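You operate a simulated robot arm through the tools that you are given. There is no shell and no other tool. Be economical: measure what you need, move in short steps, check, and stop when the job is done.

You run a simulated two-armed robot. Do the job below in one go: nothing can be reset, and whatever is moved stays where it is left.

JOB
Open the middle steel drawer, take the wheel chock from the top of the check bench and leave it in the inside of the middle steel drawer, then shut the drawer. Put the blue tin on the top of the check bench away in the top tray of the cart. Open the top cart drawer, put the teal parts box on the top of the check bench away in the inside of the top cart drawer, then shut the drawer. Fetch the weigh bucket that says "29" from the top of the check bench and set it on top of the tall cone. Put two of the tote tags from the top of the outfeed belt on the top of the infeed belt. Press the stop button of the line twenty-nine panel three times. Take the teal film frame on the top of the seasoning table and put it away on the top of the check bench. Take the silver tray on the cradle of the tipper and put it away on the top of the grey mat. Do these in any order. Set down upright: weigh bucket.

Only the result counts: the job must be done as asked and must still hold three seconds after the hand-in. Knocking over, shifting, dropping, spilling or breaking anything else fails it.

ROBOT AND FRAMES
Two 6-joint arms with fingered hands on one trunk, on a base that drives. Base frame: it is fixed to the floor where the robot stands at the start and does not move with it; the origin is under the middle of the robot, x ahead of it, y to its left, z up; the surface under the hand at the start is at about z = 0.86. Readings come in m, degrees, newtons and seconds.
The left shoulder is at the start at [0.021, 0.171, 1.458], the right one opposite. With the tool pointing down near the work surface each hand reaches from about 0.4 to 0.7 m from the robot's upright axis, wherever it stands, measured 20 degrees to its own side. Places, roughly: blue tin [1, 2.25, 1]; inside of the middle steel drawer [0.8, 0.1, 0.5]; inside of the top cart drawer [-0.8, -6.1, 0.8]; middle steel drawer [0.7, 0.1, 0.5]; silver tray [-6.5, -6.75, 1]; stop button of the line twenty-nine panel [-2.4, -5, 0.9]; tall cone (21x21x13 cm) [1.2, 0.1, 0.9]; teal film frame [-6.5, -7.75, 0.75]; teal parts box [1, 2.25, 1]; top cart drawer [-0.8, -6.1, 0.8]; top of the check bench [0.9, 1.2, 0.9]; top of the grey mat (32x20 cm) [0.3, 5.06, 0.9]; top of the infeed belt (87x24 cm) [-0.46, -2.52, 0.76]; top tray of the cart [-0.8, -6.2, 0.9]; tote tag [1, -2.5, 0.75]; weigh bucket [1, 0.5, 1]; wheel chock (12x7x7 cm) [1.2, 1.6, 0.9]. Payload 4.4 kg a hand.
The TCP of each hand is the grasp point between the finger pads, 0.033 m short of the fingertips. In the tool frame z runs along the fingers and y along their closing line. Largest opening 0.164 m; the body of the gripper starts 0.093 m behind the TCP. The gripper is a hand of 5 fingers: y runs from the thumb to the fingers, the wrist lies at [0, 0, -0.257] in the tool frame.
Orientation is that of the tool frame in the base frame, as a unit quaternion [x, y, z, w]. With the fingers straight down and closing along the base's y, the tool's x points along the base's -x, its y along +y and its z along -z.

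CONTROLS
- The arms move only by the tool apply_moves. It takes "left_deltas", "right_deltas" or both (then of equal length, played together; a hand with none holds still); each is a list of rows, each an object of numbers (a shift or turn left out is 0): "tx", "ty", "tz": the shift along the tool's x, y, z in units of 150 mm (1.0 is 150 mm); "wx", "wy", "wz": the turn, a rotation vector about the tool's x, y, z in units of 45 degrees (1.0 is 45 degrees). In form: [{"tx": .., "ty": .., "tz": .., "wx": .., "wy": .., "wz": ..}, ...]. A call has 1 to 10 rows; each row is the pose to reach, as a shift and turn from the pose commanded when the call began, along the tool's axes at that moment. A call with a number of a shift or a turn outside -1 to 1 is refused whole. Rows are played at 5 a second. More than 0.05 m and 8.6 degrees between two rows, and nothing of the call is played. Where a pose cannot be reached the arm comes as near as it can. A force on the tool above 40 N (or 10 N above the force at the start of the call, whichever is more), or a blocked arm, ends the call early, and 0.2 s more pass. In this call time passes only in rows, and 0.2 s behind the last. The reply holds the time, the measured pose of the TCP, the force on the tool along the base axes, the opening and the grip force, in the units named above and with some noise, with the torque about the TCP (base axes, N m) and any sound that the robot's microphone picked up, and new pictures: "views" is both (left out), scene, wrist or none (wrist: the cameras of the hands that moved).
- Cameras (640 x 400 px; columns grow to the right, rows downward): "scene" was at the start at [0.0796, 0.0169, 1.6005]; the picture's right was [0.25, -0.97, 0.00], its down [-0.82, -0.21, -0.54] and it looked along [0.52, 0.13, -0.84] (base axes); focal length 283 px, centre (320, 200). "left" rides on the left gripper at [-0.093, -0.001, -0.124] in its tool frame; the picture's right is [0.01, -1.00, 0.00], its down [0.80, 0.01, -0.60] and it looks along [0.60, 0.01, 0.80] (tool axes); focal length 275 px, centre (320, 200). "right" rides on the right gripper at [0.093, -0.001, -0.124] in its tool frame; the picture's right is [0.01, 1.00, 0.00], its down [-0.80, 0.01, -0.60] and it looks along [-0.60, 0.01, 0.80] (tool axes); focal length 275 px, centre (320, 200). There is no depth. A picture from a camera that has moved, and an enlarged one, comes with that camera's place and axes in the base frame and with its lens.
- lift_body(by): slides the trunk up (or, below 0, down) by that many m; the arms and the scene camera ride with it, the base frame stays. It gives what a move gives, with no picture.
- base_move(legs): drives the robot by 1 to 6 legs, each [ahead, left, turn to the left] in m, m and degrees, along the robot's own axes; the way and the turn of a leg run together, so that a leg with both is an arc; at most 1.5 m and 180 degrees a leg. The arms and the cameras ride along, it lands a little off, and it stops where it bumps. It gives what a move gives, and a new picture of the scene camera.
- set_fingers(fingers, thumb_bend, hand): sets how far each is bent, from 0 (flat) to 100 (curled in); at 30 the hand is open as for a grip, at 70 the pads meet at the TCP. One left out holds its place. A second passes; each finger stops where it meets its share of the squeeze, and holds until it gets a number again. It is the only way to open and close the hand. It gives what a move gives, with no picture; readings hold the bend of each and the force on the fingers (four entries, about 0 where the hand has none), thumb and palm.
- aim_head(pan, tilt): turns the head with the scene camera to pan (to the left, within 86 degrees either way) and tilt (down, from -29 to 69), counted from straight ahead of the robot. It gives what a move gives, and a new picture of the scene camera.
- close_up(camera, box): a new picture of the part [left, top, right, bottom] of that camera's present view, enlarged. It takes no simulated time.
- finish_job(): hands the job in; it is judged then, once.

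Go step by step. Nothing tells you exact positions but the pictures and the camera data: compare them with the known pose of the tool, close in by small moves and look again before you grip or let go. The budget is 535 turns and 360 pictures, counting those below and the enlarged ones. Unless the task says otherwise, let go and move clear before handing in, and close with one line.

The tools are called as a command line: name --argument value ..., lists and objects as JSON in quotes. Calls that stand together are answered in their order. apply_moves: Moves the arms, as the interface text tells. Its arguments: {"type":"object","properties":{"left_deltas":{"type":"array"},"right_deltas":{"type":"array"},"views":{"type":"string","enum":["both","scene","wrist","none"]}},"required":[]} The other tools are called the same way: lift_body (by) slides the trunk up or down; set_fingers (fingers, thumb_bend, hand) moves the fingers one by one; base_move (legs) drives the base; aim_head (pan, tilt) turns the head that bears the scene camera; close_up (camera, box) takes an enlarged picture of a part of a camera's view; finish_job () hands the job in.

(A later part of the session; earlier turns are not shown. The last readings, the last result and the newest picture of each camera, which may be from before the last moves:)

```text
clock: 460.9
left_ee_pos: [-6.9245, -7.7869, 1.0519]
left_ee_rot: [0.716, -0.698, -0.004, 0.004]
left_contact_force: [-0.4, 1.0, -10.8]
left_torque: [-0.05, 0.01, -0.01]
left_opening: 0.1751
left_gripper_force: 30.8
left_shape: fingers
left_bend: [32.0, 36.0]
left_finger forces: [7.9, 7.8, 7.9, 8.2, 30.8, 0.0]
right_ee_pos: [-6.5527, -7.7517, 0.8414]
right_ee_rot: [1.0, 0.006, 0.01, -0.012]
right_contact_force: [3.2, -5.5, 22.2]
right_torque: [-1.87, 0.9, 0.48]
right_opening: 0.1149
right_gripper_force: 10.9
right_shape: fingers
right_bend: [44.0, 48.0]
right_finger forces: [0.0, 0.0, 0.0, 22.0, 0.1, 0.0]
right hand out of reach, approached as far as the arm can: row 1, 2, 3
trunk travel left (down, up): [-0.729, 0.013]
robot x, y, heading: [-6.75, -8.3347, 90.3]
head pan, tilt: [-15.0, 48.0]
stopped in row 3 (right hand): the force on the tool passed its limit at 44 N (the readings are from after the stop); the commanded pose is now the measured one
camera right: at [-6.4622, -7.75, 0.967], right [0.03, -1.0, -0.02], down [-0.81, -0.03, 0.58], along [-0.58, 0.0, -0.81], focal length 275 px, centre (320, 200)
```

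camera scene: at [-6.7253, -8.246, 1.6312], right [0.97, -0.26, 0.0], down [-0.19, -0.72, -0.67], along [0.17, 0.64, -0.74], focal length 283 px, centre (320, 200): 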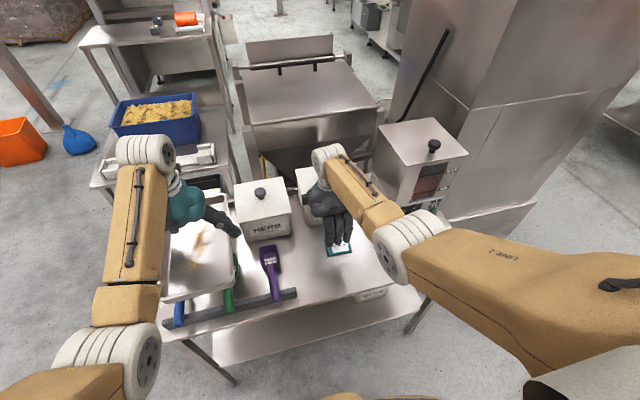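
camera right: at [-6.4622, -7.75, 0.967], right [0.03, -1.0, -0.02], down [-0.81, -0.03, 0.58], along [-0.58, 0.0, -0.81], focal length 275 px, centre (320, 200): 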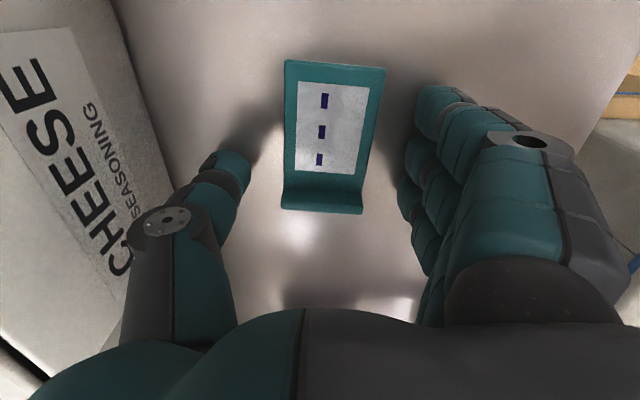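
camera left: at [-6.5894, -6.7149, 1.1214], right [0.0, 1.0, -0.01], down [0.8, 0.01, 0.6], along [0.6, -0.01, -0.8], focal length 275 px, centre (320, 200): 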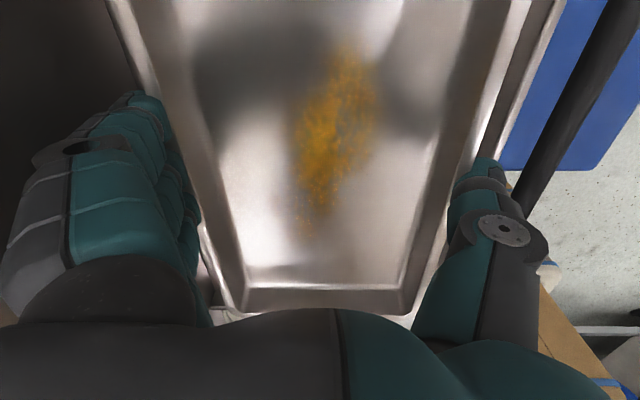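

Fingertip touches the table. Up a few mm and close.

apply_moves --right_deltas '[{"tz": -0.03}]' --views "none"

set_fingers --hand "right" --fingers 72 --thumb_bend 72

apply_moves --right_deltas '[{"tz": -0.1}, {"tz": -0.25}, {"tz": -0.5}, {"tz": -0.75}]' --views "wrist"

```text
clock: 461.3
left_ee_pos: [-6.9244, -7.7845, 1.0507]
left_ee_rot: [0.716, -0.698, -0.005, 0.003]
left_contact_force: [-0.9, -0.1, -9.9]
left_torque: [-0.05, -0.02, 0.02]
left_opening: 0.1751
left_gripper_force: 31.0
left_shape: fingers
left_bend: [32.0, 36.0]
left_finger forces: [7.8, 7.8, 8.0, 8.3, 30.8, 0.0]
right_ee_pos: [-6.5515, -7.7522, 0.843]
right_ee_rot: [1.0, 0.005, 0.01, -0.011]
right_contact_force: [0.5, 0.5, -0.3]
right_torque: [-0.02, 0.03, 0.0]
right_opening: 0.1111
right_gripper_force: 0.0
right_shape: fingers
right_bend: [46.0, 48.0]
right_finger forces: [0.1, 0.0, 0.0, 0.0, 0.0, 0.0]
trunk travel left (down, up): [-0.729, 0.013]
robot x, y, heading: [-6.7462, -8.3362, 90.1]
head pan, tilt: [-15.0, 48.0]
```

```text
clock: 462.3
left_ee_pos: [-6.925, -7.7846, 1.051]
left_ee_rot: [0.716, -0.698, -0.004, 0.002]
left_contact_force: [-0.5, 0.4, -10.4]
left_torque: [-0.03, 0.0, -0.01]
left_opening: 0.1749
left_gripper_force: 31.4
left_shape: fingers
left_bend: [32.0, 36.0]
left_finger forces: [7.8, 7.9, 7.9, 8.3, 30.6, 0.1]
right_ee_pos: [-6.5522, -7.7506, 0.8442]
right_ee_rot: [1.0, 0.005, 0.011, -0.01]
right_contact_force: [-0.7, -0.3, -0.1]
right_torque: [0.0, 0.0, 0.01]
right_opening: 0.0508
right_gripper_force: 23.5
right_shape: fingers
right_bend: [70.0, 65.0]
right_finger forces: [3.4, 4.0, 16.7, 0.8, 21.7, 0.1]
trunk travel left (down, up): [-0.729, 0.013]
robot x, y, heading: [-6.7441, -8.3362, 90.3]
head pan, tilt: [-15.0, 48.0]
```

```text
clock: 463.3
left_ee_pos: [-6.9245, -7.7849, 1.0503]
left_ee_rot: [0.716, -0.698, -0.004, 0.002]
left_contact_force: [0.9, -0.5, -11.0]
left_torque: [0.0, 0.02, 0.01]
left_opening: 0.1751
left_gripper_force: 31.3
left_shape: fingers
left_bend: [32.0, 36.0]
left_finger forces: [7.8, 7.7, 8.0, 8.3, 30.6, 0.0]
right_ee_pos: [-6.5567, -7.7532, 0.9558]
right_ee_rot: [1.0, 0.006, 0.011, -0.01]
right_contact_force: [0.7, -1.3, 0.3]
right_torque: [0.01, 0.0, -0.02]
right_opening: 0.0507
right_gripper_force: 23.4
right_shape: fingers
right_bend: [70.0, 65.0]
right_finger forces: [2.4, 4.7, 16.7, 0.7, 21.6, 0.0]
trunk travel left (down, up): [-0.729, 0.013]
robot x, y, heading: [-6.7454, -8.3358, 90.1]
head pan, tilt: [-15.0, 48.0]
camera right: at [-6.4657, -7.7523, 1.0813], right [0.02, -1.0, -0.02], down [-0.81, -0.03, 0.58], along [-0.58, 0.0, -0.81], focal length 275 px, centre (320, 200)
```

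right: 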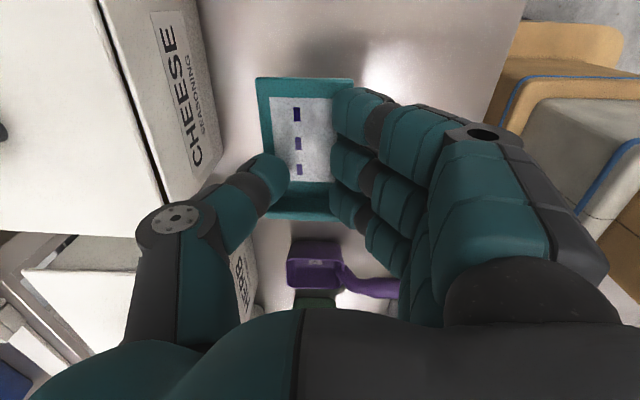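

Frame in hand. Raising it and heading back out: south aisle, then north.

apply_moves --right_deltas '[{"tz": -0.2}, {"tz": -0.4}, {"tz": -0.5}]' --views "none"

base_move --legs '[[-0.2, 0, 0], [0, 0, -90], [1.5, 0, 0], [0.6, 0, 0]]'

```text
clock: 464.1
left_ee_pos: [-6.9255, -7.7853, 1.0503]
left_ee_rot: [0.716, -0.698, -0.004, 0.002]
left_contact_force: [-0.4, 0.2, -11.7]
left_torque: [-0.03, -0.01, 0.0]
left_opening: 0.175
left_gripper_force: 31.4
left_shape: fingers
left_bend: [32.0, 36.0]
left_finger forces: [7.9, 7.7, 7.9, 8.4, 30.5, 0.0]
right_ee_pos: [-6.5571, -7.7549, 1.0321]
right_ee_rot: [1.0, 0.006, 0.01, -0.012]
right_contact_force: [-0.6, 0.3, 1.0]
right_torque: [0.05, 0.01, 0.0]
right_opening: 0.0507
right_gripper_force: 23.0
right_shape: fingers
right_bend: [70.0, 65.0]
right_finger forces: [2.2, 5.1, 16.7, 0.7, 21.7, 0.1]
trunk travel left (down, up): [-0.729, 0.013]
robot x, y, heading: [-6.7488, -8.3385, 90.4]
head pan, tilt: [-15.0, 48.0]
```

```text
clock: 479.4
left_ee_pos: [-4.1127, -8.2978, 1.0512]
left_ee_rot: [-0.021, 1.0, 0.004, 0.002]
left_contact_force: [-0.7, -0.5, -10.5]
left_torque: [0.02, 0.03, -0.02]
left_opening: 0.1745
left_gripper_force: 30.8
left_shape: fingers
left_bend: [32.0, 36.0]
left_finger forces: [7.6, 7.7, 7.9, 8.3, 30.2, 0.0]
right_ee_pos: [-4.075, -8.6653, 1.0305]
right_ee_rot: [0.717, -0.697, 0.015, 0.0]
right_contact_force: [-0.3, 0.8, -0.2]
right_torque: [-0.03, 0.04, 0.03]
right_opening: 0.0506
right_gripper_force: 22.6
right_shape: fingers
right_bend: [70.0, 65.0]
right_finger forces: [0.0, 4.3, 18.5, 0.7, 21.2, 0.1]
trunk travel left (down, up): [-0.729, 0.013]
robot x, y, heading: [-4.6587, -8.4839, 1.2]
head pan, tilt: [-15.0, 48.0]
camera scene: at [-4.5699, -8.5046, 1.6313], right [-0.24, -0.97, 0.0], down [-0.72, 0.18, -0.67], along [0.65, -0.16, -0.74], focal length 283 px, centre (320, 200)
```

scene: 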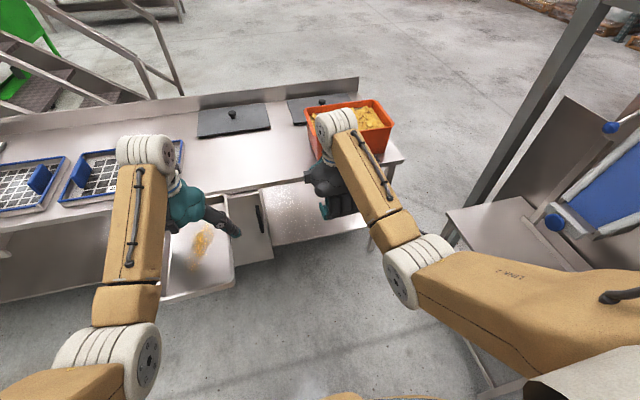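

base_move --legs '[[0, 0, 89], [1.5, 0, 0], [0.55, 0, 0]]'

aim_head --pan -20 --tilt 40

```text
clock: 493.3
left_ee_pos: [-4.8281, -5.8936, 1.0505]
left_ee_rot: [0.714, -0.7, -0.004, 0.003]
left_contact_force: [0.0, 0.5, -10.3]
left_torque: [-0.06, 0.0, 0.0]
left_opening: 0.1746
left_gripper_force: 30.3
left_shape: fingers
left_bend: [32.0, 36.0]
left_finger forces: [7.5, 7.5, 7.9, 8.4, 30.0, 0.0]
right_ee_pos: [-4.4599, -5.8656, 1.032]
right_ee_rot: [1.0, 0.004, 0.011, -0.011]
right_contact_force: [0.7, -0.4, -1.1]
right_torque: [0.0, 0.03, 0.0]
right_opening: 0.0501
right_gripper_force: 21.4
right_shape: fingers
right_bend: [70.0, 65.0]
right_finger forces: [0.2, 5.0, 16.2, 0.5, 20.6, 0.1]
trunk travel left (down, up): [-0.729, 0.013]
robot x, y, heading: [-4.6532, -6.4477, 89.8]
head pan, tilt: [-15.0, 48.0]
camera scene: at [-4.6305, -6.3584, 1.6313], right [0.97, -0.26, 0.0], down [-0.19, -0.72, -0.67], along [0.17, 0.64, -0.74], focal length 283 px, centre (320, 200)
```

scene: 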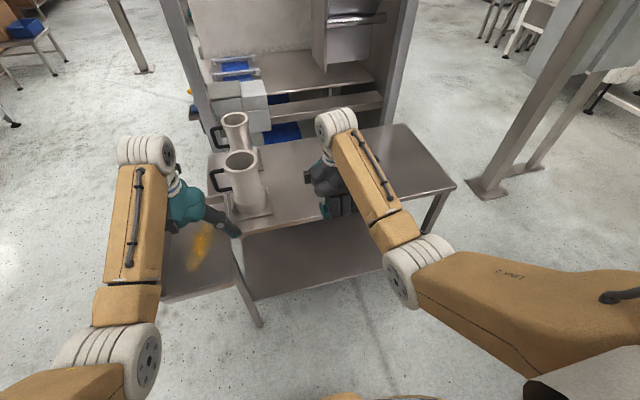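

```text
clock: 494.0
left_ee_pos: [-4.8279, -5.8948, 1.0505]
left_ee_rot: [0.714, -0.7, -0.004, 0.003]
left_contact_force: [-0.2, -0.1, -10.8]
left_torque: [0.0, 0.0, 0.03]
left_opening: 0.1746
left_gripper_force: 30.9
left_shape: fingers
left_bend: [32.0, 36.0]
left_finger forces: [7.5, 7.5, 7.8, 8.4, 30.0, 0.0]
right_ee_pos: [-4.4588, -5.865, 1.0311]
right_ee_rot: [1.0, 0.004, 0.009, -0.01]
right_contact_force: [0.5, -0.5, 0.0]
right_torque: [0.0, -0.04, 0.01]
right_opening: 0.0505
right_gripper_force: 21.9
right_shape: fingers
right_bend: [70.0, 65.0]
right_finger forces: [0.2, 5.0, 16.2, 0.4, 20.6, 0.0]
trunk travel left (down, up): [-0.729, 0.013]
robot x, y, heading: [-4.6518, -6.444, 89.9]
head pan, tilt: [-20.0, 40.0]
camera scene: at [-4.6219, -6.3552, 1.6427], right [0.94, -0.34, 0.0], down [-0.22, -0.6, -0.77], along [0.26, 0.72, -0.64], focal length 283 px, centre (320, 200)
```

scene: 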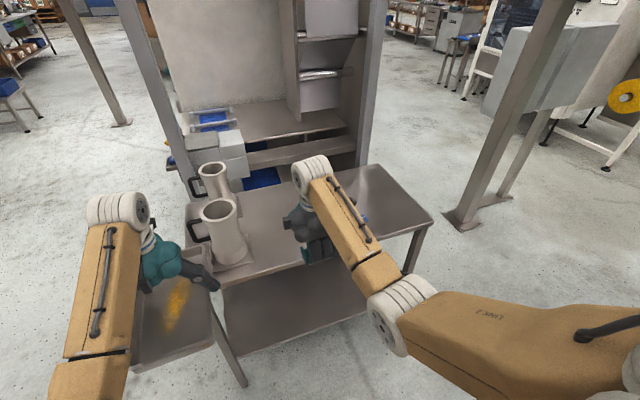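

base_move --legs '[[0, -0.3, 0], [0.48, -0.88, 0]]'

base_move --legs '[[1.5, 0, 0], [0.8, 0, 0]]'

```text
clock: 500.7
left_ee_pos: [-3.6751, -5.4287, 1.0505]
left_ee_rot: [0.714, -0.7, -0.004, 0.003]
left_contact_force: [0.7, -0.2, -10.2]
left_torque: [-0.08, 0.05, -0.01]
left_opening: 0.1744
left_gripper_force: 30.8
left_shape: fingers
left_bend: [32.0, 36.0]
left_finger forces: [7.4, 7.5, 7.9, 8.4, 30.1, 0.0]
right_ee_pos: [-3.3061, -5.4007, 1.0314]
right_ee_rot: [1.0, 0.003, 0.011, -0.01]
right_contact_force: [-0.4, 0.3, -0.4]
right_torque: [0.0, 0.02, 0.01]
right_opening: 0.0505
right_gripper_force: 21.4
right_shape: fingers
right_bend: [70.0, 65.0]
right_finger forces: [0.1, 5.1, 16.2, 0.4, 20.5, 0.0]
trunk travel left (down, up): [-0.729, 0.013]
robot x, y, heading: [-3.499, -5.9811, 89.8]
head pan, tilt: [-20.0, 40.0]
camera scene: at [-3.469, -5.8897, 1.6428], right [0.94, -0.34, 0.0], down [-0.22, -0.6, -0.77], along [0.26, 0.72, -0.64], focal length 283 px, centre (320, 200)
```

scene: 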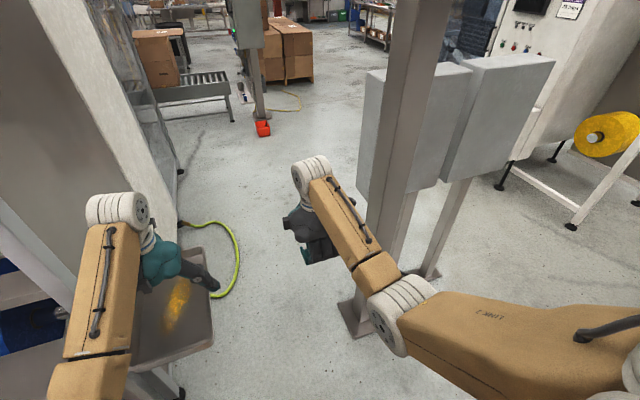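

```text
clock: 512.0
left_ee_pos: [-3.6999, -3.1455, 1.0502]
left_ee_rot: [0.719, -0.695, -0.004, 0.003]
left_contact_force: [0.5, -0.3, -11.2]
left_torque: [-0.04, 0.03, -0.01]
left_opening: 0.1744
left_gripper_force: 30.1
left_shape: fingers
left_bend: [32.0, 36.0]
left_finger forces: [7.4, 7.4, 7.7, 8.4, 29.9, 0.1]
right_ee_pos: [-3.3322, -3.1116, 1.0309]
right_ee_rot: [1.0, 0.011, 0.01, -0.011]
right_contact_force: [-0.3, 0.4, 0.3]
right_torque: [0.02, 0.0, 0.01]
right_opening: 0.0504
right_gripper_force: 21.4
right_shape: fingers
right_bend: [70.0, 65.0]
right_finger forces: [0.4, 5.4, 15.8, 0.6, 20.5, 0.0]
trunk travel left (down, up): [-0.729, 0.013]
robot x, y, heading: [-3.517, -3.697, 90.7]
head pan, tilt: [-20.0, 40.0]
camera scene: at [-3.4866, -3.6026, 1.6428], right [0.94, -0.33, 0.0], down [-0.21, -0.61, -0.77], along [0.25, 0.72, -0.64], focal length 283 px, centre (320, 200)
```

scene: 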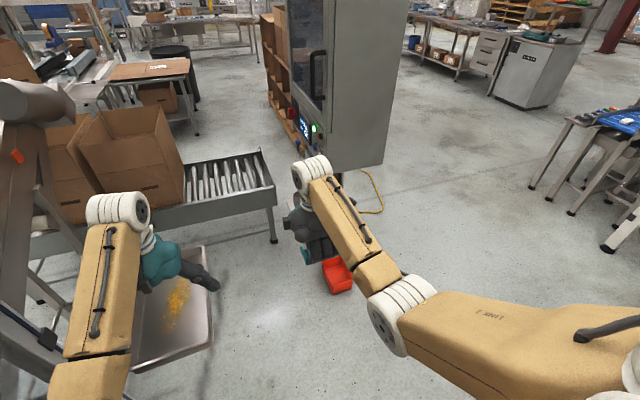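

base_move --legs '[[0, -1.1, 0], [1.5, 0, -0.7], [0.9, 0, 0], [0.7, -0.8, 0], [0.7, -0.8, 0]]'

aim_head --pan -60 --tilt 28

```text
clock: 529.0
left_ee_pos: [-2.6255, -0.7501, 1.0498]
left_ee_rot: [0.721, -0.693, -0.004, 0.004]
left_contact_force: [-0.3, -0.1, -10.2]
left_torque: [0.04, 0.05, -0.01]
left_opening: 0.1746
left_gripper_force: 30.7
left_shape: fingers
left_bend: [32.0, 36.0]
left_finger forces: [7.5, 7.2, 7.5, 8.6, 29.8, 0.1]
right_ee_pos: [-2.2573, -0.7142, 1.0321]
right_ee_rot: [1.0, 0.011, 0.01, -0.012]
right_contact_force: [-0.2, -0.3, 0.8]
right_torque: [0.05, 0.02, 0.0]
right_opening: 0.0507
right_gripper_force: 21.9
right_shape: fingers
right_bend: [70.0, 65.0]
right_finger forces: [0.5, 5.5, 15.6, 0.5, 20.8, 0.0]
trunk travel left (down, up): [-0.729, 0.013]
robot x, y, heading: [-2.4414, -1.2946, 90.8]
head pan, tilt: [-20.0, 40.0]
stopped in leg 3: the robot was blocked; the commanded pose is now the measured one
camera scene: at [-2.4116, -1.2075, 1.6429], right [0.94, -0.33, 0.0], down [-0.21, -0.61, -0.77], along [0.25, 0.72, -0.64], focal length 283 px, centre (320, 200)
```

scene: 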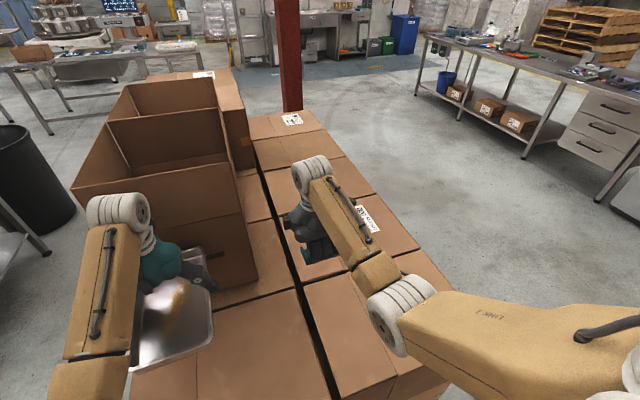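

```text
clock: 530.1
left_ee_pos: [-2.6259, -0.7483, 1.0498]
left_ee_rot: [0.72, -0.694, -0.004, 0.003]
left_contact_force: [-0.2, 0.5, -11.7]
left_torque: [-0.04, 0.02, 0.0]
left_opening: 0.1741
left_gripper_force: 30.4
left_shape: fingers
left_bend: [32.0, 36.0]
left_finger forces: [7.5, 7.4, 7.6, 8.7, 30.0, 0.1]
right_ee_pos: [-2.2576, -0.7145, 1.0315]
right_ee_rot: [1.0, 0.011, 0.011, -0.011]
right_contact_force: [0.1, 0.9, -1.2]
right_torque: [-0.02, 0.04, 0.01]
right_opening: 0.0504
right_gripper_force: 21.8
right_shape: fingers
right_bend: [70.0, 65.0]
right_finger forces: [0.5, 5.6, 15.6, 0.6, 20.8, 0.0]
trunk travel left (down, up): [-0.729, 0.013]
robot x, y, heading: [-2.4408, -1.294, 90.9]
head pan, tilt: [-60.0, 28.0]
camera scene: at [-2.3612, -1.2394, 1.6614], right [0.51, -0.86, 0.0], down [-0.4, -0.24, -0.88], along [0.76, 0.45, -0.47], focal length 283 px, centre (320, 200)
```

scene: 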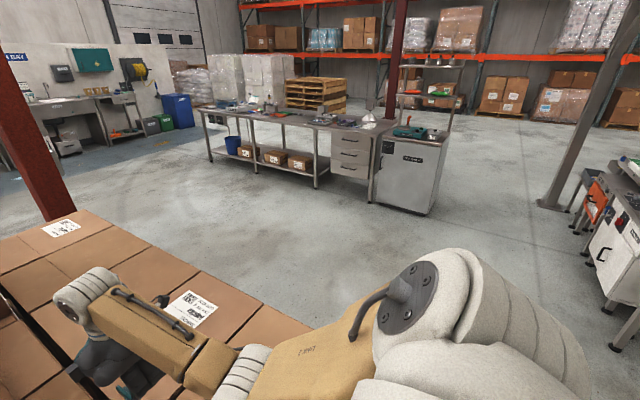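

I bumped lightly against the pallet of boxes. Backing off and going around it to the east.

base_move --legs '[[-0.3, 0, 0], [0, -1.45, 0], [1.3, 0, 0], [0.9, 0, 0]]'

close_up --camera "scene" --box '[60, 80, 420, 260]'

```text
clock: 549.3
left_ee_pos: [-1.1499, 1.1519, 1.0504]
left_ee_rot: [0.708, -0.706, -0.005, 0.003]
left_contact_force: [0.0, -0.3, -10.7]
left_torque: [-0.04, 0.01, 0.02]
left_opening: 0.1741
left_gripper_force: 30.3
left_shape: fingers
left_bend: [32.0, 36.0]
left_finger forces: [7.4, 7.1, 7.5, 8.7, 29.4, 0.0]
right_ee_pos: [-0.7804, 1.1726, 1.0313]
right_ee_rot: [1.0, -0.006, 0.011, -0.011]
right_contact_force: [-0.2, -0.1, 0.3]
right_torque: [0.01, 0.01, 0.0]
right_opening: 0.0506
right_gripper_force: 21.3
right_shape: fingers
right_bend: [70.0, 65.0]
right_finger forces: [0.7, 5.8, 15.2, 0.6, 20.8, 0.1]
trunk travel left (down, up): [-0.729, 0.013]
robot x, y, heading: [-0.9862, 0.5965, 88.6]
head pan, tilt: [-60.0, 28.0]
camera scene: at [-0.9035, 0.6516, 1.6613], right [0.48, -0.88, 0.0], down [-0.41, -0.23, -0.88], along [0.77, 0.42, -0.47], focal length 283 px, centre (320, 200)
```

scene: 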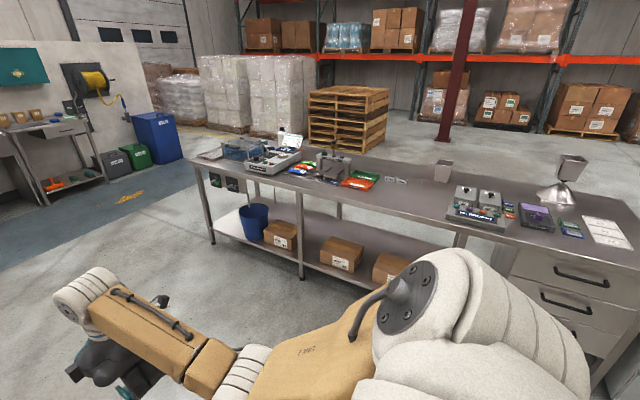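

```text
1.78 times, centred on (240, 170) of scene
camera zoom: at [-0.9035, 0.6516, 1.6613], right [0.48, -0.88, 0.0], down [-0.41, -0.23, -0.88], along [0.77, 0.42, -0.47], focal length 502 px, centre (462, 253)
```

zoom: 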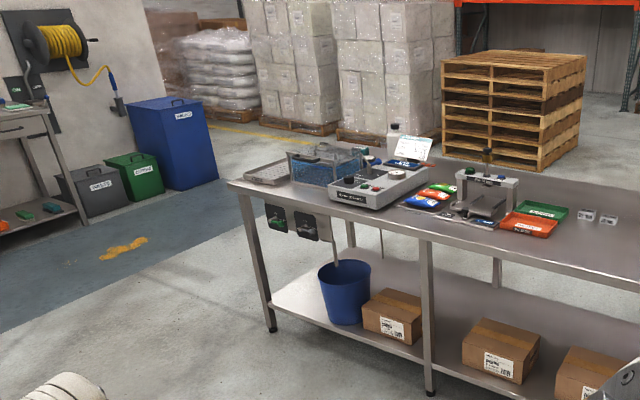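

base_move --legs '[[0, 0, -88.5], [0.65, 0.5, 0]]'

aim_head --pan -10 --tilt 42

```text
clock: 557.5
left_ee_pos: [0.2181, 1.2762, 1.0508]
left_ee_rot: [-0.015, 1.0, 0.005, 0.001]
left_contact_force: [-1.0, 0.2, -10.6]
left_torque: [0.04, 0.01, 0.04]
left_opening: 0.1736
left_gripper_force: 29.5
left_shape: fingers
left_bend: [32.0, 36.0]
left_finger forces: [7.3, 7.0, 7.5, 8.6, 29.2, 0.1]
right_ee_pos: [0.2488, 0.9081, 1.0314]
right_ee_rot: [0.711, -0.703, 0.015, -0.001]
right_contact_force: [1.1, 0.2, 0.4]
right_torque: [-0.02, 0.0, -0.01]
right_opening: 0.0319
right_gripper_force: 0.1
right_shape: fingers
right_bend: [72.0, 71.0]
right_finger forces: [0.0, 0.1, 0.0, 0.0, 0.0, 0.1]
trunk travel left (down, up): [-0.729, 0.013]
robot x, y, heading: [-0.3339, 1.0952, 0.2]
head pan, tilt: [-60.0, 28.0]
camera scene: at [-0.2735, 1.0182, 1.6614], right [-0.86, -0.5, 0.0], down [-0.24, 0.41, -0.88], along [0.44, -0.76, -0.47], focal length 283 px, centre (320, 200)
```

scene: 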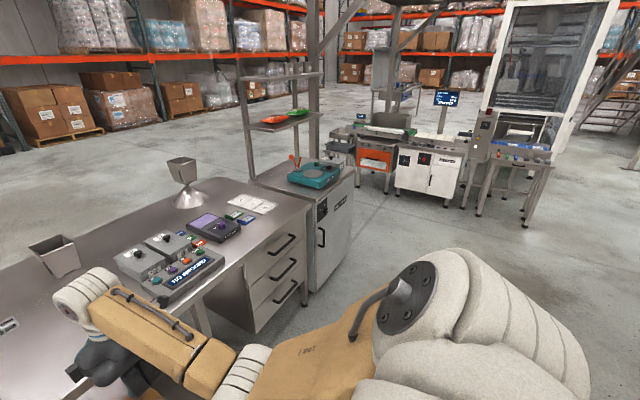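

```text
clock: 558.6
left_ee_pos: [0.2168, 1.2772, 1.0491]
left_ee_rot: [-0.014, 1.0, 0.005, 0.001]
left_contact_force: [0.3, 0.1, -11.2]
left_torque: [0.0, 0.05, 0.0]
left_opening: 0.1739
left_gripper_force: 29.4
left_shape: fingers
left_bend: [32.0, 36.0]
left_finger forces: [7.2, 7.0, 7.4, 8.7, 29.3, 0.0]
right_ee_pos: [0.2483, 0.9078, 1.0316]
right_ee_rot: [0.712, -0.702, 0.015, -0.001]
right_contact_force: [0.1, -0.5, 0.6]
right_torque: [0.01, -0.02, -0.02]
right_opening: 0.032
right_gripper_force: 0.1
right_shape: fingers
right_bend: [72.0, 71.0]
right_finger forces: [0.1, 0.0, 0.0, 0.0, 0.0, 0.1]
trunk travel left (down, up): [-0.729, 0.013]
robot x, y, heading: [-0.3359, 1.0969, 0.4]
head pan, tilt: [-10.0, 42.0]
camera scene: at [-0.2375, 1.0825, 1.6399], right [-0.17, -0.99, 0.0], down [-0.66, 0.11, -0.74], along [0.73, -0.13, -0.67], focal length 283 px, centre (320, 200)
```

scene: 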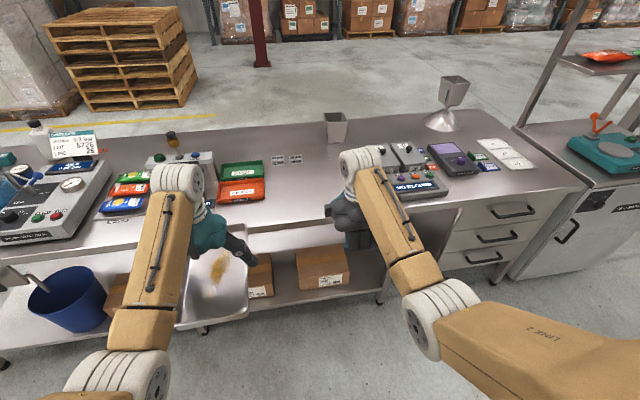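

The right hand has lost the frame somewhere during the last turn. I'll search the floor around here.

aim_head --pan -30 --tilt 66

aim_head --pan -80 --tilt 55

```text
clock: 559.5
left_ee_pos: [0.218, 1.2771, 1.0498]
left_ee_rot: [-0.014, 1.0, 0.005, 0.002]
left_contact_force: [-0.6, 0.6, -11.1]
left_torque: [0.0, 0.01, -0.01]
left_opening: 0.174
left_gripper_force: 29.2
left_shape: fingers
left_bend: [32.0, 36.0]
left_finger forces: [7.1, 7.1, 7.4, 8.7, 29.3, 0.0]
right_ee_pos: [0.248, 0.9083, 1.0303]
right_ee_rot: [0.711, -0.703, 0.015, 0.0]
right_contact_force: [-0.4, -1.1, -0.4]
right_torque: [-0.02, -0.01, -0.02]
right_opening: 0.0321
right_gripper_force: 0.0
right_shape: fingers
right_bend: [72.0, 71.0]
right_finger forces: [0.0, 0.1, 0.0, 0.0, 0.0, 0.1]
trunk travel left (down, up): [-0.729, 0.013]
robot x, y, heading: [-0.3315, 1.0964, 0.3]
head pan, tilt: [-30.0, 66.0]
camera scene: at [-0.2682, 1.0672, 1.6095], right [-0.49, -0.87, 0.0], down [-0.79, 0.45, -0.41], along [0.35, -0.2, -0.91], focal length 283 px, centre (320, 200)
```

scene: 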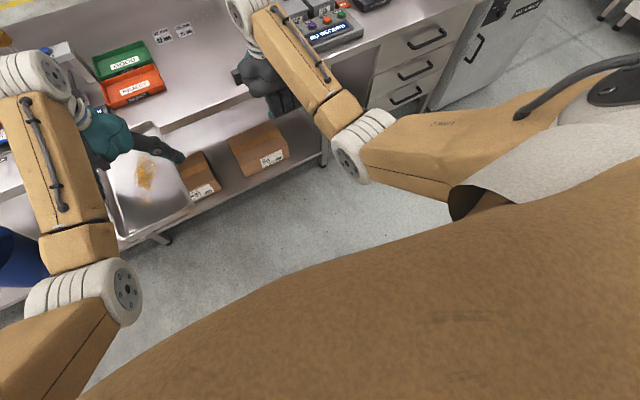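

```text
clock: 560.7
left_ee_pos: [0.2178, 1.2763, 1.0492]
left_ee_rot: [-0.015, 1.0, 0.005, 0.001]
left_contact_force: [0.1, 0.2, -10.1]
left_torque: [-0.01, 0.07, 0.01]
left_opening: 0.1741
left_gripper_force: 29.7
left_shape: fingers
left_bend: [32.0, 36.0]
left_finger forces: [7.2, 7.0, 7.4, 8.7, 29.3, 0.0]
right_ee_pos: [0.2482, 0.9079, 1.031]
right_ee_rot: [0.711, -0.703, 0.014, 0.0]
right_contact_force: [0.3, 0.2, -0.4]
right_torque: [0.0, 0.01, 0.0]
right_opening: 0.0319
right_gripper_force: 0.0
right_shape: fingers
right_bend: [72.0, 71.0]
right_finger forces: [0.0, 0.0, 0.0, 0.1, 0.0, 0.0]
trunk travel left (down, up): [-0.729, 0.013]
robot x, y, heading: [-0.3299, 1.0938, 0.3]
head pan, tilt: [-80.0, 55.0]
camera scene: at [-0.307, 1.0257, 1.6222], right [-0.98, -0.18, 0.0], down [-0.15, 0.81, -0.57], along [0.1, -0.56, -0.82], focal length 283 px, centre (320, 200)
```

scene: 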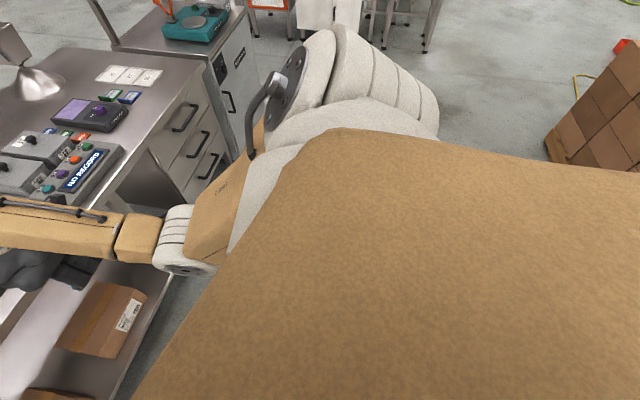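

close_up --camera "right" --box '[0, 0, 640, 400]'

aim_head --pan 80 --tilt 50

```text
1.00 times, centred on (320, 200) of right (not enlarged: the box is as wide or as high as the picture)
camera zoom: at [0.248, 0.8197, 1.1568], right [-1.0, -0.03, -0.02], down [-0.03, 0.81, 0.58], along [0.0, 0.58, -0.81], focal length 275 px, centre (320, 200)
```

zoom: 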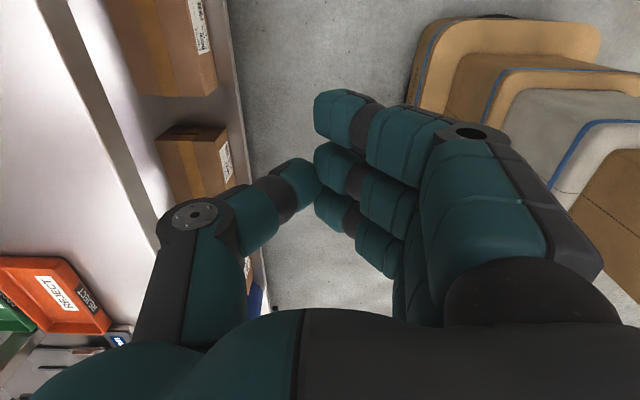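

```text
clock: 563.2
left_ee_pos: [0.217, 1.2753, 1.0496]
left_ee_rot: [-0.014, 1.0, 0.005, 0.0]
left_contact_force: [0.5, 0.6, -11.0]
left_torque: [0.02, 0.03, -0.02]
left_opening: 0.174
left_gripper_force: 30.1
left_shape: fingers
left_bend: [32.0, 36.0]
left_finger forces: [7.2, 7.0, 7.4, 8.6, 29.3, 0.1]
right_ee_pos: [0.2487, 0.9082, 1.0312]
right_ee_rot: [0.712, -0.703, 0.014, 0.0]
right_contact_force: [0.5, -0.5, 0.4]
right_torque: [0.0, -0.01, 0.02]
right_opening: 0.0318
right_gripper_force: 0.0
right_shape: fingers
right_bend: [72.0, 71.0]
right_finger forces: [0.1, 0.1, 0.0, 0.0, 0.0, 0.0]
trunk travel left (down, up): [-0.729, 0.013]
robot x, y, heading: [-0.3332, 1.0982, 0.2]
head pan, tilt: [80.0, 50.0]
camera scene: at [-0.3069, 1.1725, 1.6287], right [0.99, -0.17, 0.0], down [-0.13, -0.76, -0.64], along [0.11, 0.63, -0.77], focal length 283 px, centre (320, 200)
```

scene: 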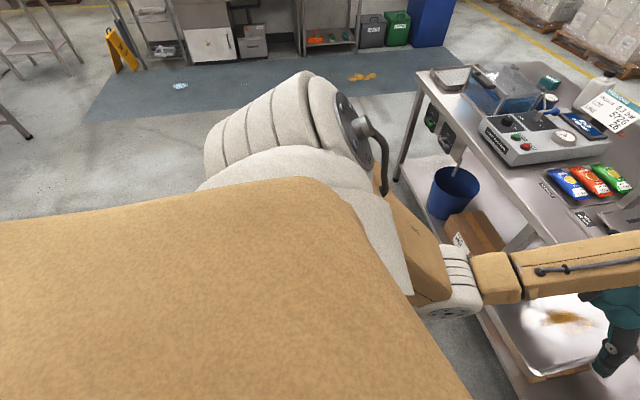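

Not visible from here. I'll carry the tray on to the grey mat first and look back at this floor area on the way.

base_move --legs '[[0, 1.3, 0]]'

aim_head --pan -86 --tilt 35

```text
clock: 569.8
left_ee_pos: [0.2211, 2.5891, 1.0498]
left_ee_rot: [-0.008, 1.0, 0.006, 0.001]
left_contact_force: [-0.2, -0.6, -10.7]
left_torque: [-0.03, 0.06, 0.0]
left_opening: 0.1738
left_gripper_force: 29.8
left_shape: fingers
left_bend: [32.0, 36.0]
left_finger forces: [7.2, 6.9, 7.4, 8.6, 29.1, 0.0]
right_ee_pos: [0.2483, 2.2207, 1.031]
right_ee_rot: [-0.706, 0.708, -0.015, 0.0]
right_contact_force: [-0.7, 0.4, 0.1]
right_torque: [-0.03, 0.0, -0.01]
right_opening: 0.0319
right_gripper_force: 0.2
right_shape: fingers
right_bend: [72.0, 71.0]
right_finger forces: [0.0, 0.0, 0.0, 0.0, 0.0, 0.1]
trunk travel left (down, up): [-0.729, 0.013]
robot x, y, heading: [-0.3291, 2.416, -0.3]
head pan, tilt: [80.0, 50.0]
camera scene: at [-0.3042, 2.4922, 1.6287], right [0.98, -0.18, 0.0], down [-0.14, -0.75, -0.64], along [0.12, 0.63, -0.77], focal length 283 px, centre (320, 200)
```

scene: 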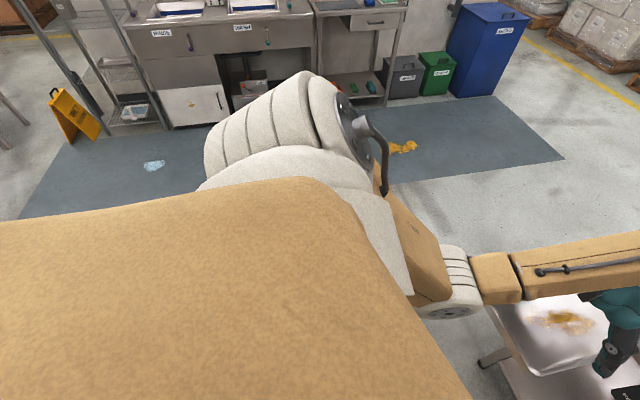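

```text
clock: 572.3
left_ee_pos: [0.2215, 2.5902, 1.0506]
left_ee_rot: [-0.008, 1.0, 0.005, 0.001]
left_contact_force: [0.7, -0.1, -11.6]
left_torque: [0.03, 0.04, -0.01]
left_opening: 0.1739
left_gripper_force: 29.8
left_shape: fingers
left_bend: [32.0, 36.0]
left_finger forces: [7.2, 6.9, 7.4, 8.8, 29.3, 0.1]
right_ee_pos: [0.2476, 2.2206, 1.0308]
right_ee_rot: [0.707, -0.707, 0.014, 0.0]
right_contact_force: [0.0, 0.1, -0.9]
right_torque: [-0.03, -0.04, 0.05]
right_opening: 0.0319
right_gripper_force: 0.2
right_shape: fingers
right_bend: [72.0, 71.0]
right_finger forces: [0.0, 0.1, 0.0, 0.0, 0.0, 0.0]
trunk travel left (down, up): [-0.729, 0.013]
robot x, y, heading: [-0.3312, 2.4153, -0.5]
head pan, tilt: [-85.9, 35.0]
camera scene: at [-0.3126, 2.3282, 1.6504], right [-1.0, -0.06, 0.0], down [-0.04, 0.57, -0.82], along [0.05, -0.82, -0.57], focal length 283 px, centre (320, 200)
```

scene: 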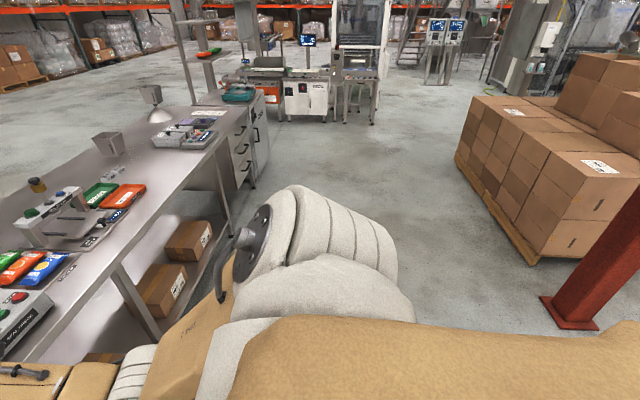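

close_up --camera "scene" --box '[230, 80, 550, 320]'

```text
1.67 times, centred on (390, 200) of scene
camera zoom: at [-0.3126, 2.3282, 1.6504], right [-1.0, -0.06, 0.0], down [-0.04, 0.57, -0.82], along [0.05, -0.82, -0.57], focal length 471 px, centre (203, 200)
```

zoom: 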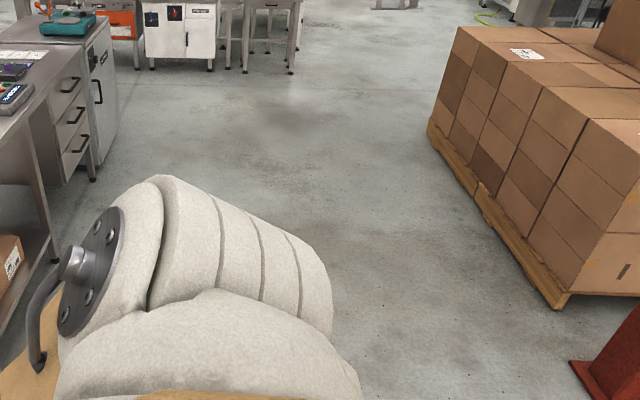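

base_move --legs '[[0, 1.1, 0], [0, 0, 90]]'

aim_head --pan -10 --tilt 30

```text
clock: 581.8
left_ee_pos: [-0.5032, 4.0555, 1.0496]
left_ee_rot: [0.718, -0.696, -0.005, 0.003]
left_contact_force: [-0.1, -0.6, -11.2]
left_torque: [-0.03, -0.02, -0.01]
left_opening: 0.1738
left_gripper_force: 29.0
left_shape: fingers
left_bend: [32.0, 36.0]
left_finger forces: [7.0, 6.7, 7.3, 8.8, 28.9, 0.1]
right_ee_pos: [-0.1359, 4.0877, 1.0316]
right_ee_rot: [1.0, 0.007, 0.01, -0.01]
right_contact_force: [0.3, -0.2, -0.4]
right_torque: [0.0, 0.01, -0.02]
right_opening: 0.0319
right_gripper_force: 0.0
right_shape: fingers
right_bend: [72.0, 71.0]
right_finger forces: [0.0, 0.1, 0.0, 0.0, 0.1, 0.0]
trunk travel left (down, up): [-0.729, 0.013]
robot x, y, heading: [-0.3224, 3.5029, 90.3]
head pan, tilt: [-85.9, 35.0]
camera scene: at [-0.2349, 3.5234, 1.6505], right [0.08, -1.0, 0.0], down [-0.57, -0.04, -0.82], along [0.82, 0.06, -0.57], focal length 283 px, centre (320, 200)
```

scene: 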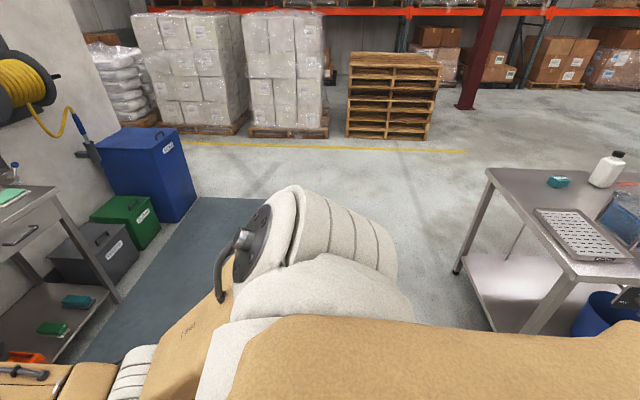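

```text
clock: 583.2
left_ee_pos: [-0.5043, 4.0548, 1.0492]
left_ee_rot: [0.717, -0.697, -0.005, 0.003]
left_contact_force: [-0.5, -0.3, -10.7]
left_torque: [-0.05, 0.03, 0.03]
left_opening: 0.1737
left_gripper_force: 29.2
left_shape: fingers
left_bend: [32.0, 36.0]
left_finger forces: [6.9, 6.8, 7.3, 8.8, 28.9, 0.1]
right_ee_pos: [-0.136, 4.0863, 1.0307]
right_ee_rot: [1.0, 0.007, 0.01, -0.011]
right_contact_force: [0.2, 0.3, 0.7]
right_torque: [-0.01, 0.02, -0.01]
right_opening: 0.0318
right_gripper_force: 0.0
right_shape: fingers
right_bend: [72.0, 71.0]
right_finger forces: [0.0, 0.1, 0.0, 0.0, 0.1, 0.0]
trunk travel left (down, up): [-0.729, 0.013]
robot x, y, heading: [-0.3257, 3.5043, 90.0]
head pan, tilt: [-10.0, 30.0]
camera scene: at [-0.3073, 3.6058, 1.6581], right [0.99, -0.17, 0.0], down [-0.08, -0.49, -0.87], along [0.15, 0.85, -0.5], focal length 283 px, centre (320, 200)
```

scene: 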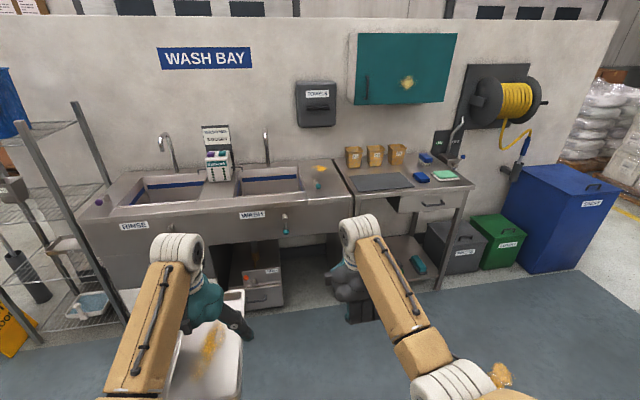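

The grey mat is centred near [0.32,5.055], long side along x. I'll turn the tray 90° slowly with the wrist so it fits the mat.

apply_moves --left_deltas '[{"wz": 0.11}, {"wz": 0.22}, {"wz": 0.33}, {"wz": 0.44}, {"wz": 0.55}, {"wz": 0.66}, {"wz": 0.77}, {"wz": 0.88}, {"wz": 1}]' --views "none"

apply_moves --left_deltas '[{"wz": 0.11}, {"wz": 0.22}, {"wz": 0.33}, {"wz": 0.44}, {"wz": 0.55}, {"wz": 0.66}, {"wz": 0.77}, {"wz": 0.88}, {"wz": 0.97}]' --views "scene"

```text
clock: 585.2
left_ee_pos: [-0.5042, 4.0556, 1.0498]
left_ee_rot: [-0.395, 0.919, 0.003, -0.004]
left_contact_force: [0.4, 0.6, -10.9]
left_torque: [0.0, 0.05, 0.01]
left_opening: 0.1738
left_gripper_force: 29.0
left_shape: fingers
left_bend: [32.0, 36.0]
left_finger forces: [7.0, 6.8, 7.3, 8.6, 28.7, 0.1]
right_ee_pos: [-0.1355, 4.0867, 1.0319]
right_ee_rot: [1.0, 0.006, 0.011, -0.01]
right_contact_force: [0.0, -0.2, -0.3]
right_torque: [0.03, -0.03, 0.01]
right_opening: 0.0319
right_gripper_force: 0.1
right_shape: fingers
right_bend: [72.0, 71.0]
right_finger forces: [0.1, 0.0, 0.0, 0.0, 0.0, 0.0]
trunk travel left (down, up): [-0.729, 0.013]
robot x, y, heading: [-0.3255, 3.5034, 90.3]
head pan, tilt: [-10.0, 30.0]
```

```text
clock: 587.2
left_ee_pos: [-0.5051, 4.0559, 1.0486]
left_ee_rot: [-0.026, 1.0, 0.001, -0.006]
left_contact_force: [-0.2, 0.7, -10.0]
left_torque: [0.01, -0.02, 0.01]
left_opening: 0.1738
left_gripper_force: 29.0
left_shape: fingers
left_bend: [32.0, 36.0]
left_finger forces: [6.9, 6.7, 7.3, 8.8, 28.6, 0.0]
right_ee_pos: [-0.1355, 4.0861, 1.0316]
right_ee_rot: [1.0, 0.007, 0.01, -0.011]
right_contact_force: [0.8, -0.2, -0.3]
right_torque: [-0.01, -0.01, -0.02]
right_opening: 0.0319
right_gripper_force: 0.1
right_shape: fingers
right_bend: [72.0, 71.0]
right_finger forces: [0.0, 0.1, 0.1, 0.0, 0.0, 0.1]
trunk travel left (down, up): [-0.729, 0.013]
robot x, y, heading: [-0.3247, 3.5031, 90.5]
head pan, tilt: [-10.0, 30.0]
camera scene: at [-0.3073, 3.6058, 1.6581], right [0.99, -0.17, 0.0], down [-0.08, -0.49, -0.87], along [0.15, 0.85, -0.5], focal length 283 px, centre (320, 200)
```

scene: 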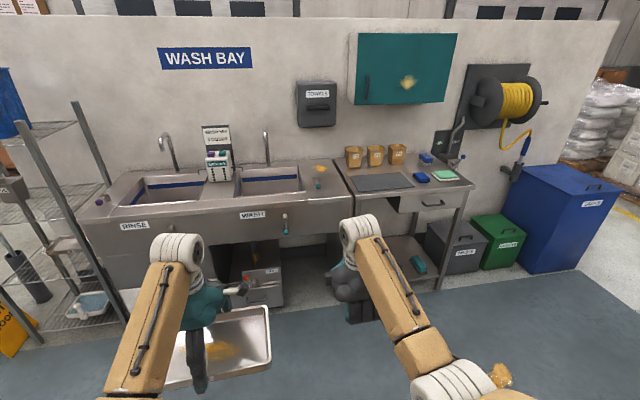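

apply_moves --left_deltas '[{"tx": -0.2, "ty": 0.05}, {"tx": -0.4, "ty": 0.1}, {"tx": -0.6, "ty": 0.2}, {"tx": -0.75, "ty": 0.3}, {"tx": -0.87, "ty": 0.33}]' --right_deltas '[{"tx": 0.12, "ty": 0.2}, {"tx": 0.25, "ty": 0.4}, {"tx": 0.4, "ty": 0.6}, {"tx": 0.5, "ty": 0.8}, {"tx": 0.6, "ty": 1}]' --views "none"

base_move --legs '[[0, -0.69, 0], [0.6, 0, 0]]'

aim_head --pan 0 --tilt 40

```text
clock: 588.4
left_ee_pos: [-0.3752, 4.1109, 1.0503]
left_ee_rot: [-0.027, 1.0, 0.002, -0.006]
left_contact_force: [0.0, -0.4, -10.7]
left_torque: [0.06, 0.08, 0.01]
left_opening: 0.1734
left_gripper_force: 29.3
left_shape: fingers
left_bend: [32.0, 36.0]
left_finger forces: [6.9, 6.6, 7.2, 8.9, 29.0, 0.1]
right_ee_pos: [-0.0322, 3.9445, 1.0087]
right_ee_rot: [1.0, 0.002, 0.006, -0.013]
right_contact_force: [-0.1, -0.1, -0.3]
right_torque: [0.01, 0.02, 0.01]
right_opening: 0.0319
right_gripper_force: 0.1
right_shape: fingers
right_bend: [72.0, 71.0]
right_finger forces: [0.0, 0.1, 0.0, 0.1, 0.1, 0.0]
right hand out of reach, approached as far as the arm can: row 3, 4, 5
trunk travel left (down, up): [-0.729, 0.013]
robot x, y, heading: [-0.3222, 3.5035, 90.5]
head pan, tilt: [-10.0, 30.0]
```

```text
clock: 595.3
left_ee_pos: [0.3322, 4.7208, 1.0488]
left_ee_rot: [-0.026, 1.0, 0.001, -0.005]
left_contact_force: [-0.1, 1.7, -11.2]
left_torque: [0.0, 0.02, -0.02]
left_opening: 0.1736
left_gripper_force: 29.4
left_shape: fingers
left_bend: [32.0, 36.0]
left_finger forces: [7.0, 6.6, 7.1, 8.9, 28.6, 0.0]
right_ee_pos: [0.6764, 4.5527, 1.0086]
right_ee_rot: [1.0, 0.001, 0.006, -0.011]
right_contact_force: [-0.6, 0.0, 0.1]
right_torque: [-0.01, 0.01, -0.01]
right_opening: 0.032
right_gripper_force: 0.0
right_shape: fingers
right_bend: [72.0, 71.0]
right_finger forces: [0.0, 0.0, 0.1, 0.0, 0.0, 0.0]
trunk travel left (down, up): [-0.729, 0.013]
robot x, y, heading: [0.383, 4.1152, 90.3]
head pan, tilt: [-10.0, 30.0]
camera scene: at [0.4014, 4.2144, 1.6581], right [0.99, -0.17, 0.0], down [-0.08, -0.49, -0.87], along [0.15, 0.85, -0.5], focal length 283 px, centre (320, 200)
```

scene: 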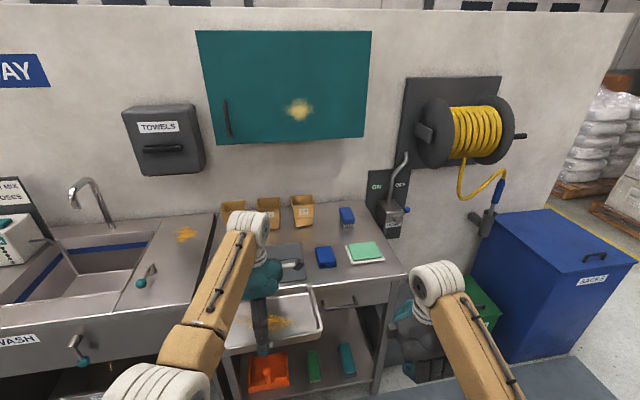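

```text
clock: 596.0
left_ee_pos: [0.3325, 4.7201, 1.0489]
left_ee_rot: [-0.026, 1.0, 0.0, -0.005]
left_contact_force: [0.2, 0.4, -11.3]
left_torque: [0.03, 0.01, 0.01]
left_opening: 0.1732
left_gripper_force: 29.8
left_shape: fingers
left_bend: [32.0, 36.0]
left_finger forces: [7.0, 6.8, 7.3, 9.0, 28.8, 0.1]
right_ee_pos: [0.6772, 4.5528, 1.0083]
right_ee_rot: [1.0, 0.0, 0.006, -0.013]
right_contact_force: [0.1, 0.2, 0.0]
right_torque: [0.01, 0.0, -0.02]
right_opening: 0.032
right_gripper_force: 0.0
right_shape: fingers
right_bend: [72.0, 71.0]
right_finger forces: [0.1, 0.0, 0.0, 0.0, 0.0, 0.0]
trunk travel left (down, up): [-0.729, 0.013]
robot x, y, heading: [0.3837, 4.1161, 90.0]
head pan, tilt: [0.0, 40.0]
camera scene: at [0.3858, 4.2095, 1.6428], right [1.0, 0.0, 0.0], down [0.0, -0.64, -0.77], along [0.0, 0.77, -0.64], focal length 283 px, centre (320, 200)
```

scene: 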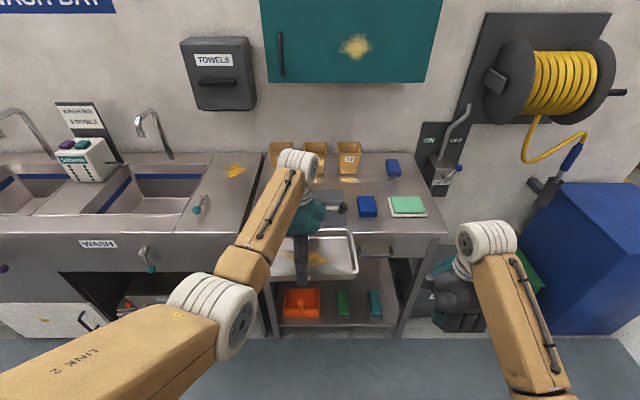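

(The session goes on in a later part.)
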